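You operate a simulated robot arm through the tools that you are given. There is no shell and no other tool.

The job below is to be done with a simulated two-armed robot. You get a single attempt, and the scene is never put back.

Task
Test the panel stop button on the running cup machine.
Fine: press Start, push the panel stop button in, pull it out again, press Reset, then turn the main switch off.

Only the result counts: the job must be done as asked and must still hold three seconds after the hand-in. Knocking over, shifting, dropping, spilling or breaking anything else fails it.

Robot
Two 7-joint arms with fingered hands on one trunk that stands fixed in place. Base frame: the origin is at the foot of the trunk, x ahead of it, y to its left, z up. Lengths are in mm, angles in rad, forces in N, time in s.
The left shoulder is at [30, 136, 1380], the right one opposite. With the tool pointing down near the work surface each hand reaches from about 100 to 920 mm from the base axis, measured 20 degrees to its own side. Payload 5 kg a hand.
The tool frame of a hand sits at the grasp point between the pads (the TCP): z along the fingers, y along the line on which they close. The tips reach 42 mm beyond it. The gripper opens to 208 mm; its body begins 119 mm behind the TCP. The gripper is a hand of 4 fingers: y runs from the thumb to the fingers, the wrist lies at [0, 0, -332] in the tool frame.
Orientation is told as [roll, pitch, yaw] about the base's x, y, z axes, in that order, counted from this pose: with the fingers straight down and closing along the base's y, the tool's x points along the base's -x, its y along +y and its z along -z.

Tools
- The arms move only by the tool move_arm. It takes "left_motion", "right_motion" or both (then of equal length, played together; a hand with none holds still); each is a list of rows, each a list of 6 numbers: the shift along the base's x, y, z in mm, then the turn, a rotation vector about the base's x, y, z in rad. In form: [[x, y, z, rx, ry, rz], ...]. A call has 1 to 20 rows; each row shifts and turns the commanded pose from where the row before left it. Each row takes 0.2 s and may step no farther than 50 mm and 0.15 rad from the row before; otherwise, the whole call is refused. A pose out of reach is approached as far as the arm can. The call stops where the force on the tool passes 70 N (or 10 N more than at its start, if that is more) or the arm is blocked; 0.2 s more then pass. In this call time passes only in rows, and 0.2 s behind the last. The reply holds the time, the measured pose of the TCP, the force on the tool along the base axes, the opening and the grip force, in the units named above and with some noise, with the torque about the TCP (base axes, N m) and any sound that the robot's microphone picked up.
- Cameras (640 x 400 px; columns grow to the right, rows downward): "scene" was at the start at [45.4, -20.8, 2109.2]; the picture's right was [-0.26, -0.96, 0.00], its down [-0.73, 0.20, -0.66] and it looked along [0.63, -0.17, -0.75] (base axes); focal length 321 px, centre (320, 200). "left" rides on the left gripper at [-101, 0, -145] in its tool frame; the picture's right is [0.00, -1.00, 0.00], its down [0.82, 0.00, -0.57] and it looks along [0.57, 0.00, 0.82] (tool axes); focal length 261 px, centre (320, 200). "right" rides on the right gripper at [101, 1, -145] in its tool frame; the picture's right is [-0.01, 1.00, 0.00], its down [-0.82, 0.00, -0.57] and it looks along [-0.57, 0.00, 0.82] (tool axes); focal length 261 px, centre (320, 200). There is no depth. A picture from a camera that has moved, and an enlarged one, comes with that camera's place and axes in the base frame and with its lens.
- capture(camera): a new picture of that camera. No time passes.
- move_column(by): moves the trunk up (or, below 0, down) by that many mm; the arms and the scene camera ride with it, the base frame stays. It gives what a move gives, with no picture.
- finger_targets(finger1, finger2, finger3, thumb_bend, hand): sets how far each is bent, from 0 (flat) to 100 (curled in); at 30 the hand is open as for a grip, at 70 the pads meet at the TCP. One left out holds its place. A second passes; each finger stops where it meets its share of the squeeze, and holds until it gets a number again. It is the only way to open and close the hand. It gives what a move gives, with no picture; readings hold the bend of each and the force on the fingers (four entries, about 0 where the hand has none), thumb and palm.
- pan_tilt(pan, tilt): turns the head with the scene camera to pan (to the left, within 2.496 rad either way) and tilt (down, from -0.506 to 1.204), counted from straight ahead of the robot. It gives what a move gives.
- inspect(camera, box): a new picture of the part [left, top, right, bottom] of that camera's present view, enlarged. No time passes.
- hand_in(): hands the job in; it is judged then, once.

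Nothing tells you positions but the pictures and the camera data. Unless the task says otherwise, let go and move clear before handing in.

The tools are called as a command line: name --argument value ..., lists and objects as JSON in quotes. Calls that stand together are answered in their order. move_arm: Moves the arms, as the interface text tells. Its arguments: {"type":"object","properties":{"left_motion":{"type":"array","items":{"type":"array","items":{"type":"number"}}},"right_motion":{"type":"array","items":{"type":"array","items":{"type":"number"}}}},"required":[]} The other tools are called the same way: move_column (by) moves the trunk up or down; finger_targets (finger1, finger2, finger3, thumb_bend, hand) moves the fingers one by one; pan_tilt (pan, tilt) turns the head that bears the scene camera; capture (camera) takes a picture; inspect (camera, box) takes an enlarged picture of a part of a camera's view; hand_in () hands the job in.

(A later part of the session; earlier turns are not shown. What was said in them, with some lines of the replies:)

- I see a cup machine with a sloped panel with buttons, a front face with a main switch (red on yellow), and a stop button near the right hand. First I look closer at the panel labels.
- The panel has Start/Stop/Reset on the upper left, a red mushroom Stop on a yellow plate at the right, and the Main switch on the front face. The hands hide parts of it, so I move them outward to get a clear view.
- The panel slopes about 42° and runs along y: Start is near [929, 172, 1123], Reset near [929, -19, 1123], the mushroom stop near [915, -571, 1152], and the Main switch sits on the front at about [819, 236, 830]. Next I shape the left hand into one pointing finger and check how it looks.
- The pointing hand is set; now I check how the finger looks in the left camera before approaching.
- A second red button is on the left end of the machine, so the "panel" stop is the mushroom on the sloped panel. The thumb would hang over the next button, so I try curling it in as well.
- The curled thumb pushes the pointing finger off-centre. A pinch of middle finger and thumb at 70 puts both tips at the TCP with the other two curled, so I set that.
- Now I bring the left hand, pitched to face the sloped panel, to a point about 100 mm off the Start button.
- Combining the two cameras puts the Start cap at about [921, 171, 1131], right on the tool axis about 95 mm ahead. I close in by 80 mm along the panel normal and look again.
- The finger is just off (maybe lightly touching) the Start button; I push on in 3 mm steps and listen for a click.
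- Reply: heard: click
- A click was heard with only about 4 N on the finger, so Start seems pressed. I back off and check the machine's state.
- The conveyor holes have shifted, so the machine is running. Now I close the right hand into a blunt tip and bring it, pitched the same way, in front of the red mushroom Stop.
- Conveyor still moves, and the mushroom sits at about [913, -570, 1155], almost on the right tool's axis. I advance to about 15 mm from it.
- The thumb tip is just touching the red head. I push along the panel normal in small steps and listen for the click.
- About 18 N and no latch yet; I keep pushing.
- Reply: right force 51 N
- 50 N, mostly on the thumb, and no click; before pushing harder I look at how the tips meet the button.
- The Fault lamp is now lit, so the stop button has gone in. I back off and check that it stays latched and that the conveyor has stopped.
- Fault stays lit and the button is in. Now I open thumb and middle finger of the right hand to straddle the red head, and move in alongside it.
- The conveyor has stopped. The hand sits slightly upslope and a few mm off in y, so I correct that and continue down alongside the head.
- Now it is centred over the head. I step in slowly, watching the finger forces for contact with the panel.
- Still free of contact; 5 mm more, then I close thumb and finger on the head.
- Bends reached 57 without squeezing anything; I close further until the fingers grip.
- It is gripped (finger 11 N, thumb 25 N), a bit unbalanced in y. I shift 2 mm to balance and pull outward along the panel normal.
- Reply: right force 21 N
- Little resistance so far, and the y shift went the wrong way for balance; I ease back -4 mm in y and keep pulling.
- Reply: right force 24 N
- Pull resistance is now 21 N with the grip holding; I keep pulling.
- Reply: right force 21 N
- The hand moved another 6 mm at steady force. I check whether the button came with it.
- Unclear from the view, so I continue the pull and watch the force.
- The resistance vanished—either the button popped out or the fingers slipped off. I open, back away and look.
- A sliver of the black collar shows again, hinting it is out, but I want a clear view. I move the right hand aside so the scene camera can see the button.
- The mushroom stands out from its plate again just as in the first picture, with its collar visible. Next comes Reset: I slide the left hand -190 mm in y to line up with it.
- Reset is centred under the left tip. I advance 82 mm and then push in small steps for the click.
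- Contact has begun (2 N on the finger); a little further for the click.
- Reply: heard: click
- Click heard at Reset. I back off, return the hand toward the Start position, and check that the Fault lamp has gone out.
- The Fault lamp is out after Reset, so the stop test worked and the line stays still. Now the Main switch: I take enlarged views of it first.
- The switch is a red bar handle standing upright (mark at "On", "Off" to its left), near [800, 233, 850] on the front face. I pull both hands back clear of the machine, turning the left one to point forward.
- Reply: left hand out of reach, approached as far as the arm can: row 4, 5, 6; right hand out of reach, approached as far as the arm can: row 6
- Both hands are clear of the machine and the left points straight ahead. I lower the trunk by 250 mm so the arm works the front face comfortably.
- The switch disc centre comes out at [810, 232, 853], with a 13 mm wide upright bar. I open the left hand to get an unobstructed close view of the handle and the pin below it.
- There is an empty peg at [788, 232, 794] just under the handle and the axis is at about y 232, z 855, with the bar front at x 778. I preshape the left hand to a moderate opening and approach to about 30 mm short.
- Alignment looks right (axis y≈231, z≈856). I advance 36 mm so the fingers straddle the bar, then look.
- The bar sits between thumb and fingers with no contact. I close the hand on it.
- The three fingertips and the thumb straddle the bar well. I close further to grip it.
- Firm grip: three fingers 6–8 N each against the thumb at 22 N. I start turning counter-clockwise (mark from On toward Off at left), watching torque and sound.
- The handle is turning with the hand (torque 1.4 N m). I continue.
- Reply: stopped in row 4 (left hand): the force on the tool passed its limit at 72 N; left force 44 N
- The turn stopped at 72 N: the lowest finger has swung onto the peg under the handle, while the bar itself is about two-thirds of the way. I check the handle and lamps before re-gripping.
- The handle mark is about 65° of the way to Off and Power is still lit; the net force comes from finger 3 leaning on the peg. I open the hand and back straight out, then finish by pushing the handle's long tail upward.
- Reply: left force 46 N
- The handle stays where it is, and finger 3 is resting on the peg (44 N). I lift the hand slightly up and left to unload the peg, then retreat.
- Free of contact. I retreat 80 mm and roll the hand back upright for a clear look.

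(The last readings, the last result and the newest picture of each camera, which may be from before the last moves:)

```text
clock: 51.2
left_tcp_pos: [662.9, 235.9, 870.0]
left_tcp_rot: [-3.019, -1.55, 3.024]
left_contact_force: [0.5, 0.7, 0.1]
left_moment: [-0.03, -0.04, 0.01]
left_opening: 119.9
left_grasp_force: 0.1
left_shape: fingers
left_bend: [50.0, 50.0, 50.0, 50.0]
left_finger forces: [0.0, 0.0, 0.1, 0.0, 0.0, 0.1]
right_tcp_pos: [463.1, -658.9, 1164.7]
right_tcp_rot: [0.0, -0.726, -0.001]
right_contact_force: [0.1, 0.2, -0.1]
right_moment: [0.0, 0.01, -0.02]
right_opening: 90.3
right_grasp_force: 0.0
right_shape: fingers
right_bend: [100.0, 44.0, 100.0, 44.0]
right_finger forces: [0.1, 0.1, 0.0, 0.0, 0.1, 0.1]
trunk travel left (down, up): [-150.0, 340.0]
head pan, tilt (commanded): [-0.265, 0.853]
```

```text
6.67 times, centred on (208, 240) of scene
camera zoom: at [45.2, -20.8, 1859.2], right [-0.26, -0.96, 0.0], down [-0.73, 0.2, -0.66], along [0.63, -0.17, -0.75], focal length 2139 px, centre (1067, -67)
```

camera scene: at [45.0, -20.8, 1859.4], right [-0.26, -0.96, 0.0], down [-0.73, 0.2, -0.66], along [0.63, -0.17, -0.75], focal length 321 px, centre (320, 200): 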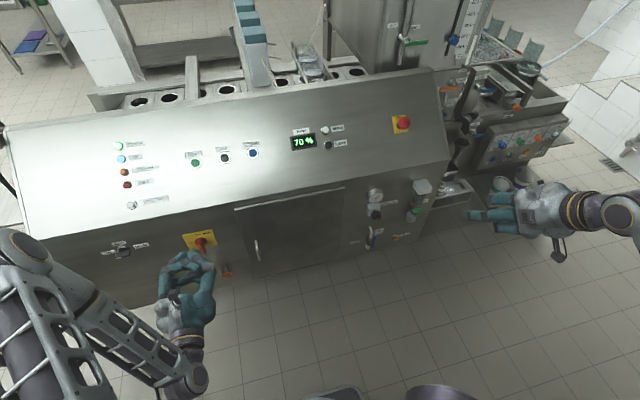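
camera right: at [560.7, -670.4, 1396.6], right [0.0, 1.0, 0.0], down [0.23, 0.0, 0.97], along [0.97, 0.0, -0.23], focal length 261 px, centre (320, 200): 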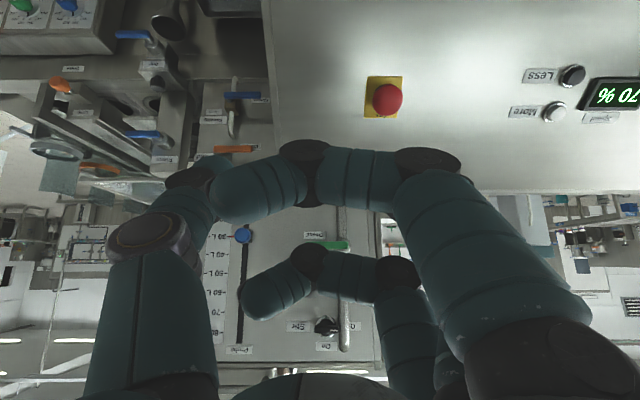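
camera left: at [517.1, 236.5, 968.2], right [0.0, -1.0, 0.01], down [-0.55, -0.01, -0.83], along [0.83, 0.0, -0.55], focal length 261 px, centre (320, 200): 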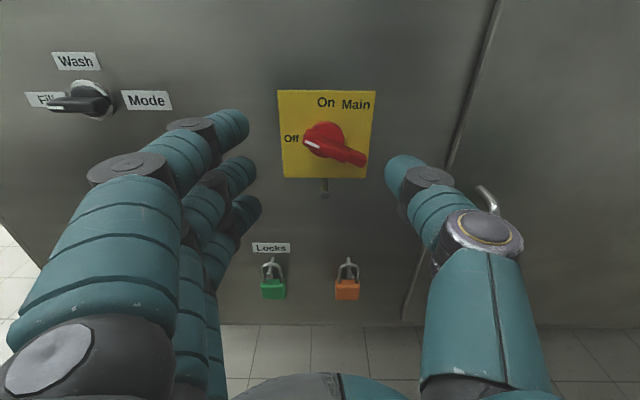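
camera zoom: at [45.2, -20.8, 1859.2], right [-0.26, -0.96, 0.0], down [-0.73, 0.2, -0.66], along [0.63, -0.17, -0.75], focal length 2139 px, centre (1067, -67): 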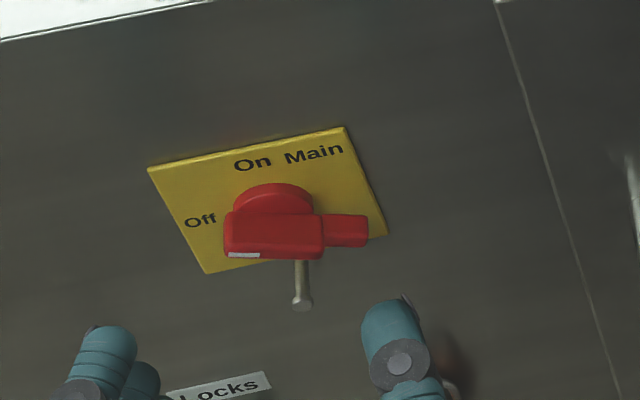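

Now I see it clearly: the mark is about two-thirds of the way to Off, and the handle's tail lies at the right, near y 185–207, z 840. I shape the pinch again and move below that tail to push it up.

finger_targets --hand "left" --finger1 100 --finger2 70 --finger3 100 --thumb_bend 70

move_arm --left_motion '[[0, -15, -20, 0, -0.02, 0], [10, -15, -20, 0, 0, 0], [20, -16, -19, 0, 0, 0], [20, 0, 0, 0, 0, 0]]'

capture --camera "left"

inspect --camera "scene" --box '[160, 210, 256, 270]'

```text
clock: 52.2
left_tcp_pos: [663.3, 235.3, 869.6]
left_tcp_rot: [-2.93, -1.549, 2.934]
left_contact_force: [0.5, 0.5, 1.0]
left_moment: [0.03, -0.02, 0.0]
left_opening: 71.4
left_grasp_force: 0.1
left_shape: fingers
left_bend: [100.0, 70.0, 100.0, 70.0]
left_finger forces: [0.0, 0.0, 0.0, 0.0, 0.1, 0.0]
right_tcp_pos: [462.4, -657.2, 1165.4]
right_tcp_rot: [0.0, -0.726, -0.001]
right_contact_force: [0.1, 0.4, 0.1]
right_moment: [0.01, 0.03, 0.05]
right_opening: 90.2
right_grasp_force: 0.0
right_shape: fingers
right_bend: [100.0, 44.0, 100.0, 44.0]
right_finger forces: [0.0, 0.0, 0.1, 0.0, 0.0, 0.0]
trunk travel left (down, up): [-150.0, 340.0]
head pan, tilt (commanded): [-0.265, 0.853]
```

```text
clock: 53.2
left_tcp_pos: [716.0, 188.6, 811.5]
left_tcp_rot: [-3.028, -1.53, 3.03]
left_contact_force: [0.3, -0.8, -0.5]
left_moment: [0.0, -0.05, 0.0]
left_opening: 71.4
left_grasp_force: 0.0
left_shape: fingers
left_bend: [100.0, 70.0, 100.0, 70.0]
left_finger forces: [0.0, 0.0, 0.0, 0.1, 0.1, 0.0]
right_tcp_pos: [463.1, -657.9, 1164.8]
right_tcp_rot: [0.0, -0.727, -0.001]
right_contact_force: [0.0, -0.3, -0.8]
right_moment: [-0.02, 0.01, -0.03]
right_opening: 90.1
right_grasp_force: 0.1
right_shape: fingers
right_bend: [100.0, 44.0, 100.0, 44.0]
right_finger forces: [0.0, 0.0, 0.0, 0.0, 0.1, 0.0]
trunk travel left (down, up): [-150.0, 340.0]
head pan, tilt (commanded): [-0.265, 0.853]
```

```text
taken
camera left: at [566.3, 189.9, 906.0], right [0.0, -1.0, 0.01], down [-0.54, -0.01, -0.84], along [0.84, 0.0, -0.54], focal length 261 px, centre (320, 200)
```

left: 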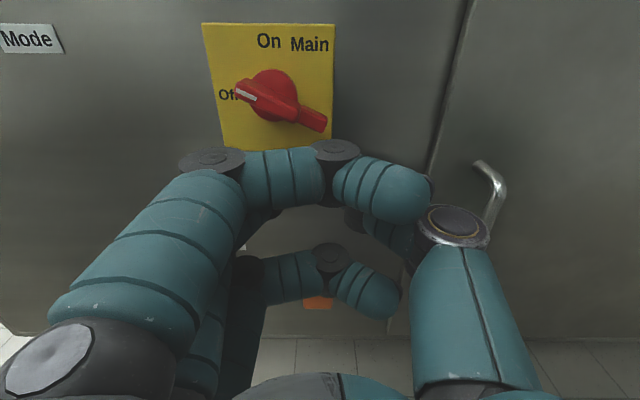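

```text
6.67 times, centred on (208, 240) of scene
camera zoom: at [45.2, -20.6, 1859.3], right [-0.26, -0.96, 0.0], down [-0.73, 0.2, -0.66], along [0.63, -0.17, -0.75], focal length 2139 px, centre (1067, -67)
```

zoom: 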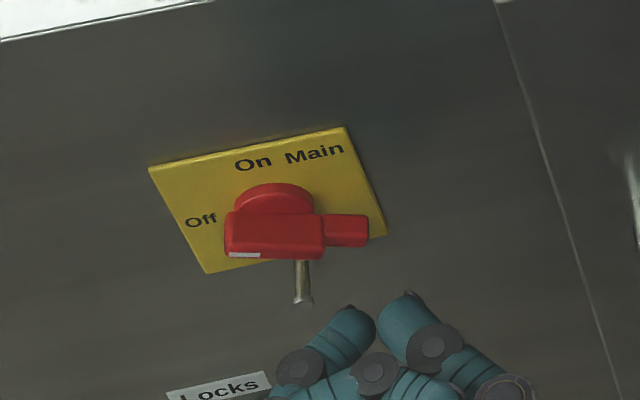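

I correct the slight pitch error and slide forward under the tail.

move_arm --left_motion '[[5, 1, 0, 0, 0.04, 0], [12, 0, 0, 0, 0, 0], [8, 0, 0, 0, 0, 0]]'

inspect --camera "scene" --box '[180, 225, 244, 265]'

capture --camera "left"

```text
clock: 54.0
left_tcp_pos: [738.9, 189.6, 811.6]
left_tcp_rot: [-1.644, -1.566, 1.649]
left_contact_force: [1.1, -0.3, 0.1]
left_moment: [0.01, 0.0, 0.03]
left_opening: 71.6
left_grasp_force: 0.2
left_shape: fingers
left_bend: [100.0, 70.0, 100.0, 70.0]
left_finger forces: [0.0, 0.0, 0.0, 0.0, 0.0, 0.1]
right_tcp_pos: [462.8, -657.1, 1164.3]
right_tcp_rot: [0.0, -0.726, -0.002]
right_contact_force: [0.1, 0.8, 0.2]
right_moment: [0.01, -0.03, 0.01]
right_opening: 90.2
right_grasp_force: 0.1
right_shape: fingers
right_bend: [100.0, 44.0, 100.0, 44.0]
right_finger forces: [0.0, 0.0, 0.0, 0.0, 0.0, 0.1]
trunk travel left (down, up): [-150.0, 340.0]
head pan, tilt (commanded): [-0.265, 0.853]
```

```text
10.00 times, centred on (212, 245) of scene
camera zoom: at [45.2, -20.8, 1859.2], right [-0.26, -0.96, 0.0], down [-0.73, 0.2, -0.66], along [0.63, -0.17, -0.75], focal length 3208 px, centre (1400, -250)
```

zoom: 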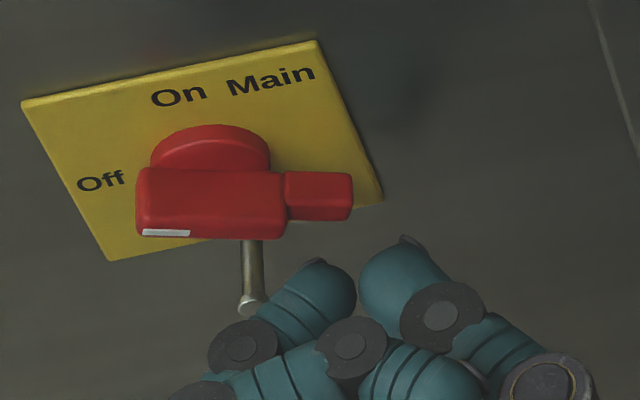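

```text
taken
camera left: at [593.8, 191.2, 912.2], right [0.0, -1.0, 0.01], down [-0.57, -0.01, -0.82], along [0.82, 0.0, -0.57], focal length 261 px, centre (320, 200)
```

left: 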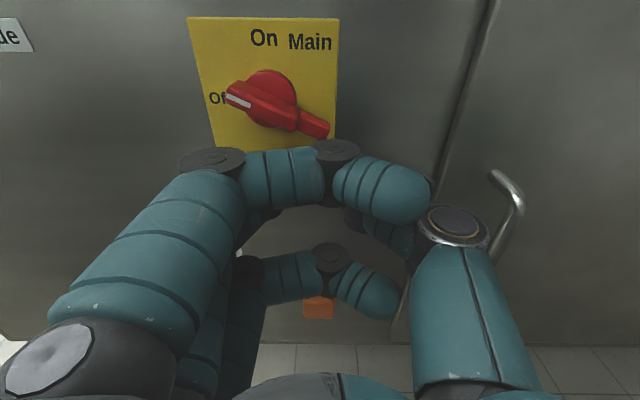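

The tips are at x≈782, clear below the tail. I move 16 mm further in, then push upward.

move_arm --left_motion '[[8, 0, 0, 0, 0, 0], [8, 0, 0, 0, 0, 0]]'

move_arm --left_motion '[[0, 0, 4, 0, 0, 0], [0, 0, 4, 0, 0, 0]]'

inspect --camera "scene" --box '[180, 225, 244, 265]'

```text
clock: 54.6
left_tcp_pos: [753.4, 189.4, 811.3]
left_tcp_rot: [-1.771, -1.565, 1.773]
left_contact_force: [-8.8, -2.3, 2.7]
left_moment: [0.07, -0.01, 0.24]
left_opening: 71.7
left_grasp_force: 5.6
left_shape: fingers
left_bend: [100.0, 71.0, 100.0, 70.0]
left_finger forces: [0.0, 10.6, 0.0, 0.0, 0.0, 0.0]
right_tcp_pos: [459.8, -658.5, 1163.7]
right_tcp_rot: [-0.001, -0.726, -0.002]
right_contact_force: [0.1, 0.1, 0.4]
right_moment: [-0.01, -0.04, 0.03]
right_opening: 90.3
right_grasp_force: 0.0
right_shape: fingers
right_bend: [100.0, 44.0, 100.0, 44.0]
right_finger forces: [0.0, 0.0, 0.0, 0.1, 0.1, 0.1]
trunk travel left (down, up): [-150.0, 340.0]
head pan, tilt (commanded): [-0.265, 0.853]
```

```text
clock: 55.2
left_tcp_pos: [754.7, 190.8, 818.6]
left_tcp_rot: [-1.891, -1.567, 1.899]
left_contact_force: [0.3, 0.0, -0.1]
left_moment: [0.01, 0.0, 0.01]
left_opening: 71.1
left_grasp_force: 0.2
left_shape: fingers
left_bend: [100.0, 70.0, 100.0, 70.0]
left_finger forces: [0.1, 0.0, 0.0, 0.1, 0.0, 0.0]
right_tcp_pos: [461.2, -656.8, 1163.6]
right_tcp_rot: [0.0, -0.725, -0.004]
right_contact_force: [-0.1, 0.2, -0.3]
right_moment: [0.02, 0.01, 0.01]
right_opening: 90.2
right_grasp_force: 0.1
right_shape: fingers
right_bend: [100.0, 44.0, 100.0, 44.0]
right_finger forces: [0.0, 0.0, 0.0, 0.0, 0.0, 0.0]
trunk travel left (down, up): [-150.0, 340.0]
head pan, tilt (commanded): [-0.265, 0.853]
```

```text
10.00 times, centred on (212, 245) of scene
camera zoom: at [45.3, -20.7, 1859.2], right [-0.26, -0.96, 0.0], down [-0.73, 0.2, -0.66], along [0.63, -0.17, -0.75], focal length 3208 px, centre (1400, -250)
```

zoom: 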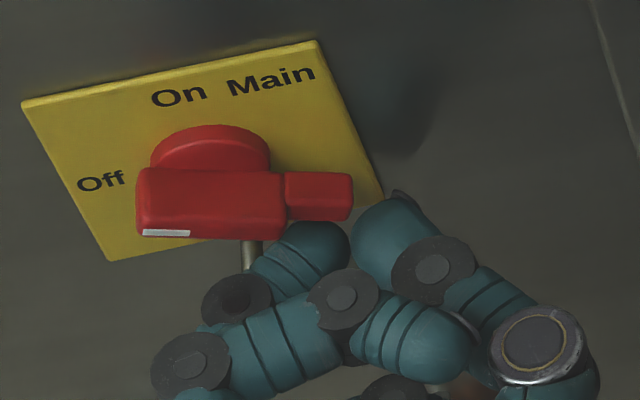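

It brushed something lightly (likely the peg) but is free now, with the finger under the tail. I push up.

move_arm --left_motion '[[0, -1, 4, 0, 0, 0], [0, -1, 4, 0, 0, 0], [0, 0, 4, 0, 0, 0]]'

inspect --camera "scene" --box '[180, 225, 244, 265]'

```text
clock: 56.0
left_tcp_pos: [753.5, 188.4, 829.1]
left_tcp_rot: [-1.526, -1.566, 1.532]
left_contact_force: [0.2, -1.7, -3.7]
left_moment: [-0.01, 0.09, 0.0]
left_opening: 71.1
left_grasp_force: 1.7
left_shape: fingers
left_bend: [100.0, 70.0, 100.0, 70.0]
left_finger forces: [0.0, 3.2, 0.0, 0.0, 0.4, 0.0]
right_tcp_pos: [463.2, -658.1, 1164.1]
right_tcp_rot: [0.0, -0.726, -0.004]
right_contact_force: [-0.4, -0.4, 0.7]
right_moment: [0.01, 0.02, -0.02]
right_opening: 90.4
right_grasp_force: 0.0
right_shape: fingers
right_bend: [100.0, 44.0, 100.0, 44.0]
right_finger forces: [0.0, 0.0, 0.0, 0.0, 0.1, 0.0]
trunk travel left (down, up): [-150.0, 340.0]
head pan, tilt (commanded): [-0.265, 0.853]
```

```text
10.00 times, centred on (212, 245) of scene
camera zoom: at [45.3, -20.9, 1859.2], right [-0.26, -0.96, 0.0], down [-0.73, 0.2, -0.66], along [0.63, -0.17, -0.75], focal length 3208 px, centre (1400, -250)
```

zoom: 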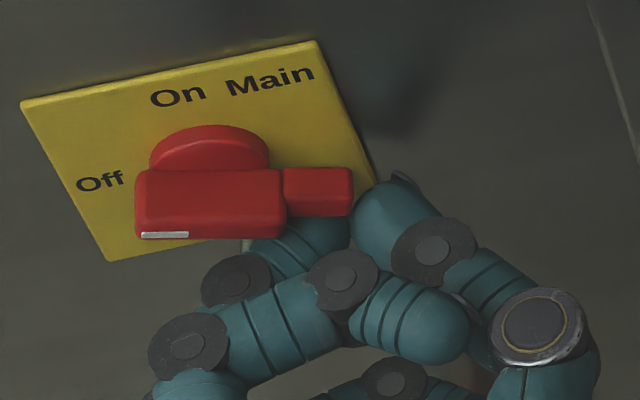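

Contact on the tail begins (about 4 N). I keep lifting.

move_arm --left_motion '[[0, 0, 4, 0, 0, 0], [0, 0, 4, 0, 0, 0], [0, 0, 4, 0, 0, 0]]'

inspect --camera "scene" --box '[180, 225, 244, 265]'

capture --camera "left"

```text
clock: 56.9
left_tcp_pos: [754.4, 187.5, 842.0]
left_tcp_rot: [-1.697, -1.566, 1.7]
left_contact_force: [1.2, -4.1, -4.5]
left_moment: [0.03, 0.12, -0.12]
left_opening: 71.3
left_grasp_force: 2.5
left_shape: fingers
left_bend: [100.0, 70.0, 100.0, 70.0]
left_finger forces: [0.1, 4.0, 0.0, 0.0, 1.7, 0.1]
right_tcp_pos: [462.7, -656.7, 1163.5]
right_tcp_rot: [0.0, -0.726, -0.001]
right_contact_force: [-0.4, 0.4, 0.2]
right_moment: [0.01, 0.0, 0.04]
right_opening: 90.2
right_grasp_force: 0.0
right_shape: fingers
right_bend: [100.0, 44.0, 100.0, 44.0]
right_finger forces: [0.0, 0.0, 0.1, 0.1, 0.1, 0.0]
trunk travel left (down, up): [-150.0, 340.0]
head pan, tilt (commanded): [-0.265, 0.853]
```

```text
10.00 times, centred on (212, 245) of scene
camera zoom: at [45.5, -21.2, 1859.2], right [-0.26, -0.96, 0.0], down [-0.73, 0.2, -0.66], along [0.63, -0.17, -0.75], focal length 3208 px, centre (1400, -250)
```

zoom: 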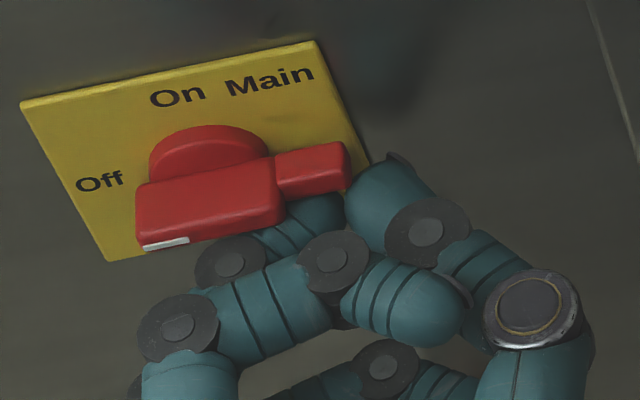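

```text
taken
camera left: at [609.7, 188.7, 943.8], right [0.0, -1.0, 0.01], down [-0.57, -0.01, -0.82], along [0.82, 0.0, -0.57], focal length 261 px, centre (320, 200)
```

left: 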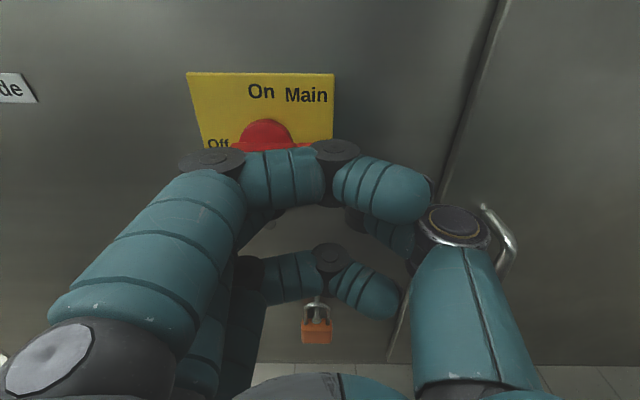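

The tail swings up with only about 4 N, and the bar now looks parallel to the plate. I push a little further until it meets its stop and check the Power lamp.

move_arm --left_motion '[[0, 0, 3, 0, 0, 0], [0, 0, 3, 0, 0, 0]]'

inspect --camera "scene" --box '[180, 225, 244, 265]'

inspect --camera "scene" --box '[90, 130, 186, 190]'

```text
clock: 57.5
left_tcp_pos: [754.2, 188.6, 844.6]
left_tcp_rot: [-0.58, -1.564, 0.584]
left_contact_force: [0.1, -5.1, -26.4]
left_moment: [-0.18, 0.72, -0.16]
left_opening: 71.7
left_grasp_force: 12.8
left_shape: fingers
left_bend: [100.0, 70.0, 100.0, 70.0]
left_finger forces: [0.0, 21.0, 0.0, 0.0, 6.9, 0.0]
right_tcp_pos: [463.9, -657.4, 1162.6]
right_tcp_rot: [0.0, -0.722, -0.002]
right_contact_force: [0.7, 0.9, -0.6]
right_moment: [0.02, 0.02, -0.01]
right_opening: 90.4
right_grasp_force: 0.1
right_shape: fingers
right_bend: [100.0, 44.0, 100.0, 44.0]
right_finger forces: [0.1, 0.1, 0.0, 0.1, 0.1, 0.0]
trunk travel left (down, up): [-150.0, 340.0]
head pan, tilt (commanded): [-0.265, 0.853]
```

```text
10.00 times, centred on (212, 245) of scene
camera zoom: at [47.5, -20.8, 1858.9], right [-0.26, -0.96, 0.0], down [-0.73, 0.2, -0.66], along [0.63, -0.17, -0.75], focal length 3208 px, centre (1400, -250)
```

zoom: 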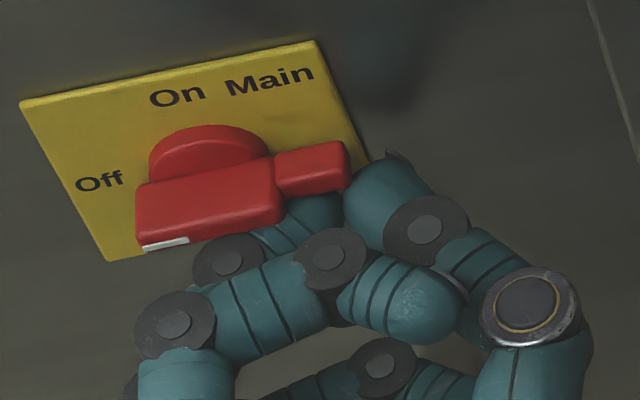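

```text
6.67 times, centred on (138, 160) of scene
camera zoom: at [47.5, -20.8, 1858.9], right [-0.26, -0.96, 0.0], down [-0.73, 0.2, -0.66], along [0.63, -0.17, -0.75], focal length 2139 px, centre (1533, 467)
```

zoom: 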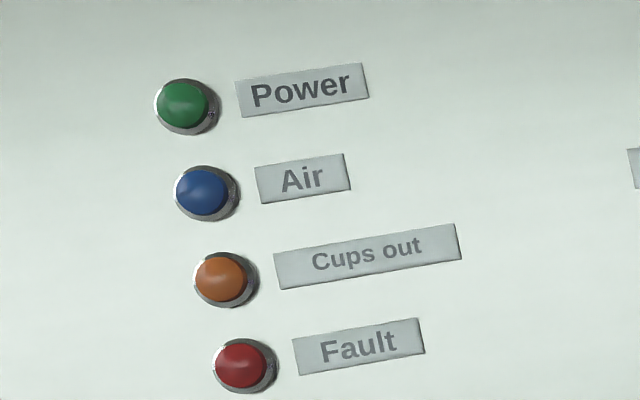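

Power and Air lamps are out and the handle has met its stop at Off. I lower a few mm to unload, then retreat straight back.

move_arm --left_motion '[[0, 0, -4, 0, 0, 0], [-3, 0, -4, 0, 0, 0], [-25, 0, 0, 0, 0, 0], [-40, 0, 0, 0, 0, 0], [-40, 20, 0, 0, 0, 0], [-30, 40, 0, 0, 0, 0]]'

capture --camera "left"

capture --camera "scene"

inspect --camera "scene" --box '[180, 225, 244, 265]'

inspect --camera "scene" --box '[360, 90, 440, 140]'

```text
clock: 58.9
left_tcp_pos: [614.6, 248.6, 842.5]
left_tcp_rot: [-1.999, -1.563, 2.002]
left_contact_force: [0.6, -0.8, 0.4]
left_moment: [0.0, 0.1, 0.07]
left_opening: 71.2
left_grasp_force: 0.0
left_shape: fingers
left_bend: [100.0, 70.0, 100.0, 70.0]
left_finger forces: [0.0, 0.0, 0.0, 0.0, 0.0, 0.0]
right_tcp_pos: [461.3, -657.1, 1164.9]
right_tcp_rot: [0.0, -0.726, -0.004]
right_contact_force: [-1.6, -0.9, -0.6]
right_moment: [0.03, -0.11, 0.02]
right_opening: 90.1
right_grasp_force: 0.0
right_shape: fingers
right_bend: [100.0, 44.0, 100.0, 44.0]
right_finger forces: [0.1, 0.1, 0.1, 0.1, 0.0, 0.0]
trunk travel left (down, up): [-150.0, 340.0]
head pan, tilt (commanded): [-0.265, 0.853]
```

```text
taken
camera left: at [469.5, 249.4, 943.9], right [0.0, -1.0, 0.01], down [-0.57, -0.01, -0.82], along [0.82, 0.0, -0.57], focal length 261 px, centre (320, 200)
```

left: 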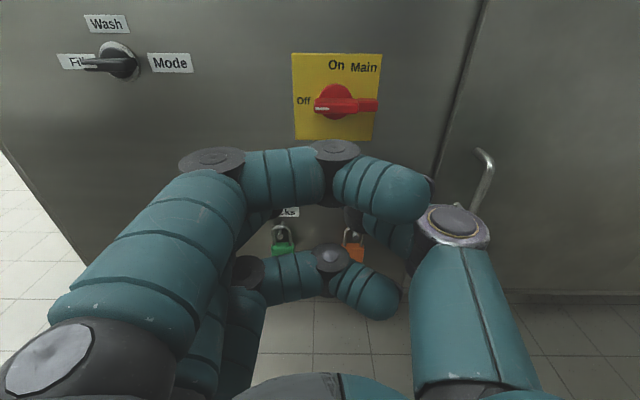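

```text
taken
camera scene: at [43.9, -19.8, 1859.4], right [-0.26, -0.96, 0.0], down [-0.73, 0.2, -0.66], along [0.63, -0.17, -0.75], focal length 321 px, centre (320, 200)
```

scene: 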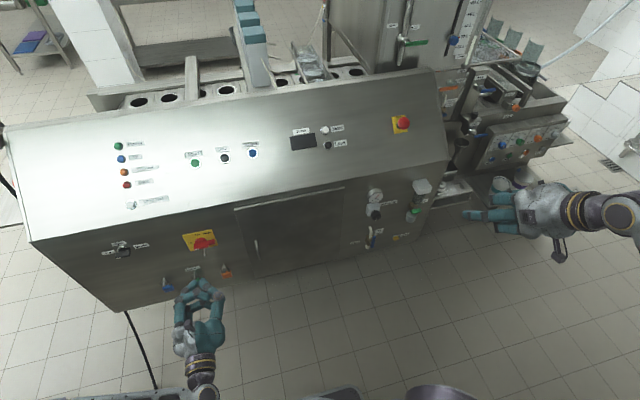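

```text
10.00 times, centred on (212, 245) of scene
camera zoom: at [43.9, -19.8, 1859.4], right [-0.26, -0.96, 0.0], down [-0.73, 0.2, -0.66], along [0.63, -0.17, -0.75], focal length 3208 px, centre (1400, -250)
```

zoom: 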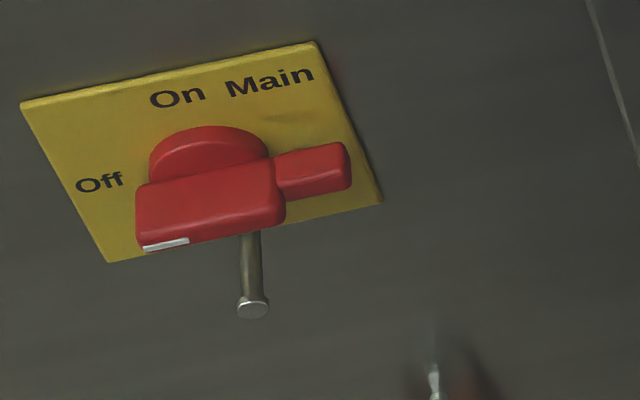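

```text
8.00 times, centred on (400, 115) of scene
camera zoom: at [43.9, -19.8, 1859.4], right [-0.26, -0.96, 0.0], down [-0.73, 0.2, -0.66], along [0.63, -0.17, -0.75], focal length 2566 px, centre (-320, 880)
```

zoom: 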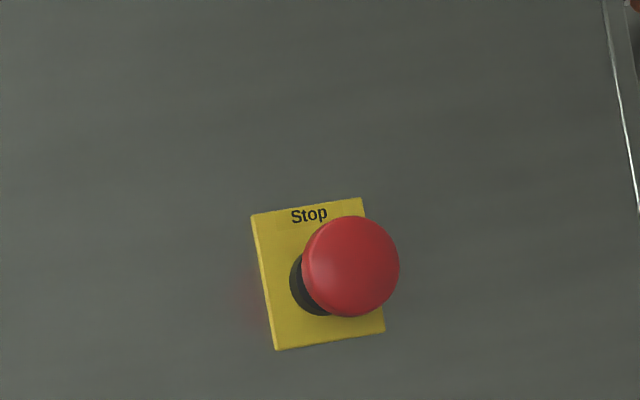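

The Main handle points to Off, and the lamps and display are dark. The stop button is out, the padlocks hang undisturbed, and both hands are clear, so I hand in.

hand_in

```text
The job is handed in.
```

The panel stop button test is done in the order you asked, and the job is handed in.

1. **Start:** I pressed it, a click was heard, and the conveyor began moving.
2. **Stop button in:** I pushed in the red mushroom Stop button on the panel. The Fault lamp lit and the conveyor stopped.
3. **Stop button out:** I pulled it back out. It stands off its plate as it did at the start.
4. **Reset:** I pressed it, a click was heard, and the Fault lamp went out.
5. **Main switch:** I turned it to Off against its stop. The Power and Air lamps and the speed display went dark.

The first try at the main switch stopped partway because a finger met the empty peg below the handle, reaching 72 N. I let go and finished the turn by pushing the handle's tail up. In the last pictures the peg, the padlocks and everything else I could see looked undisturbed. Both hands were clear when I handed in.
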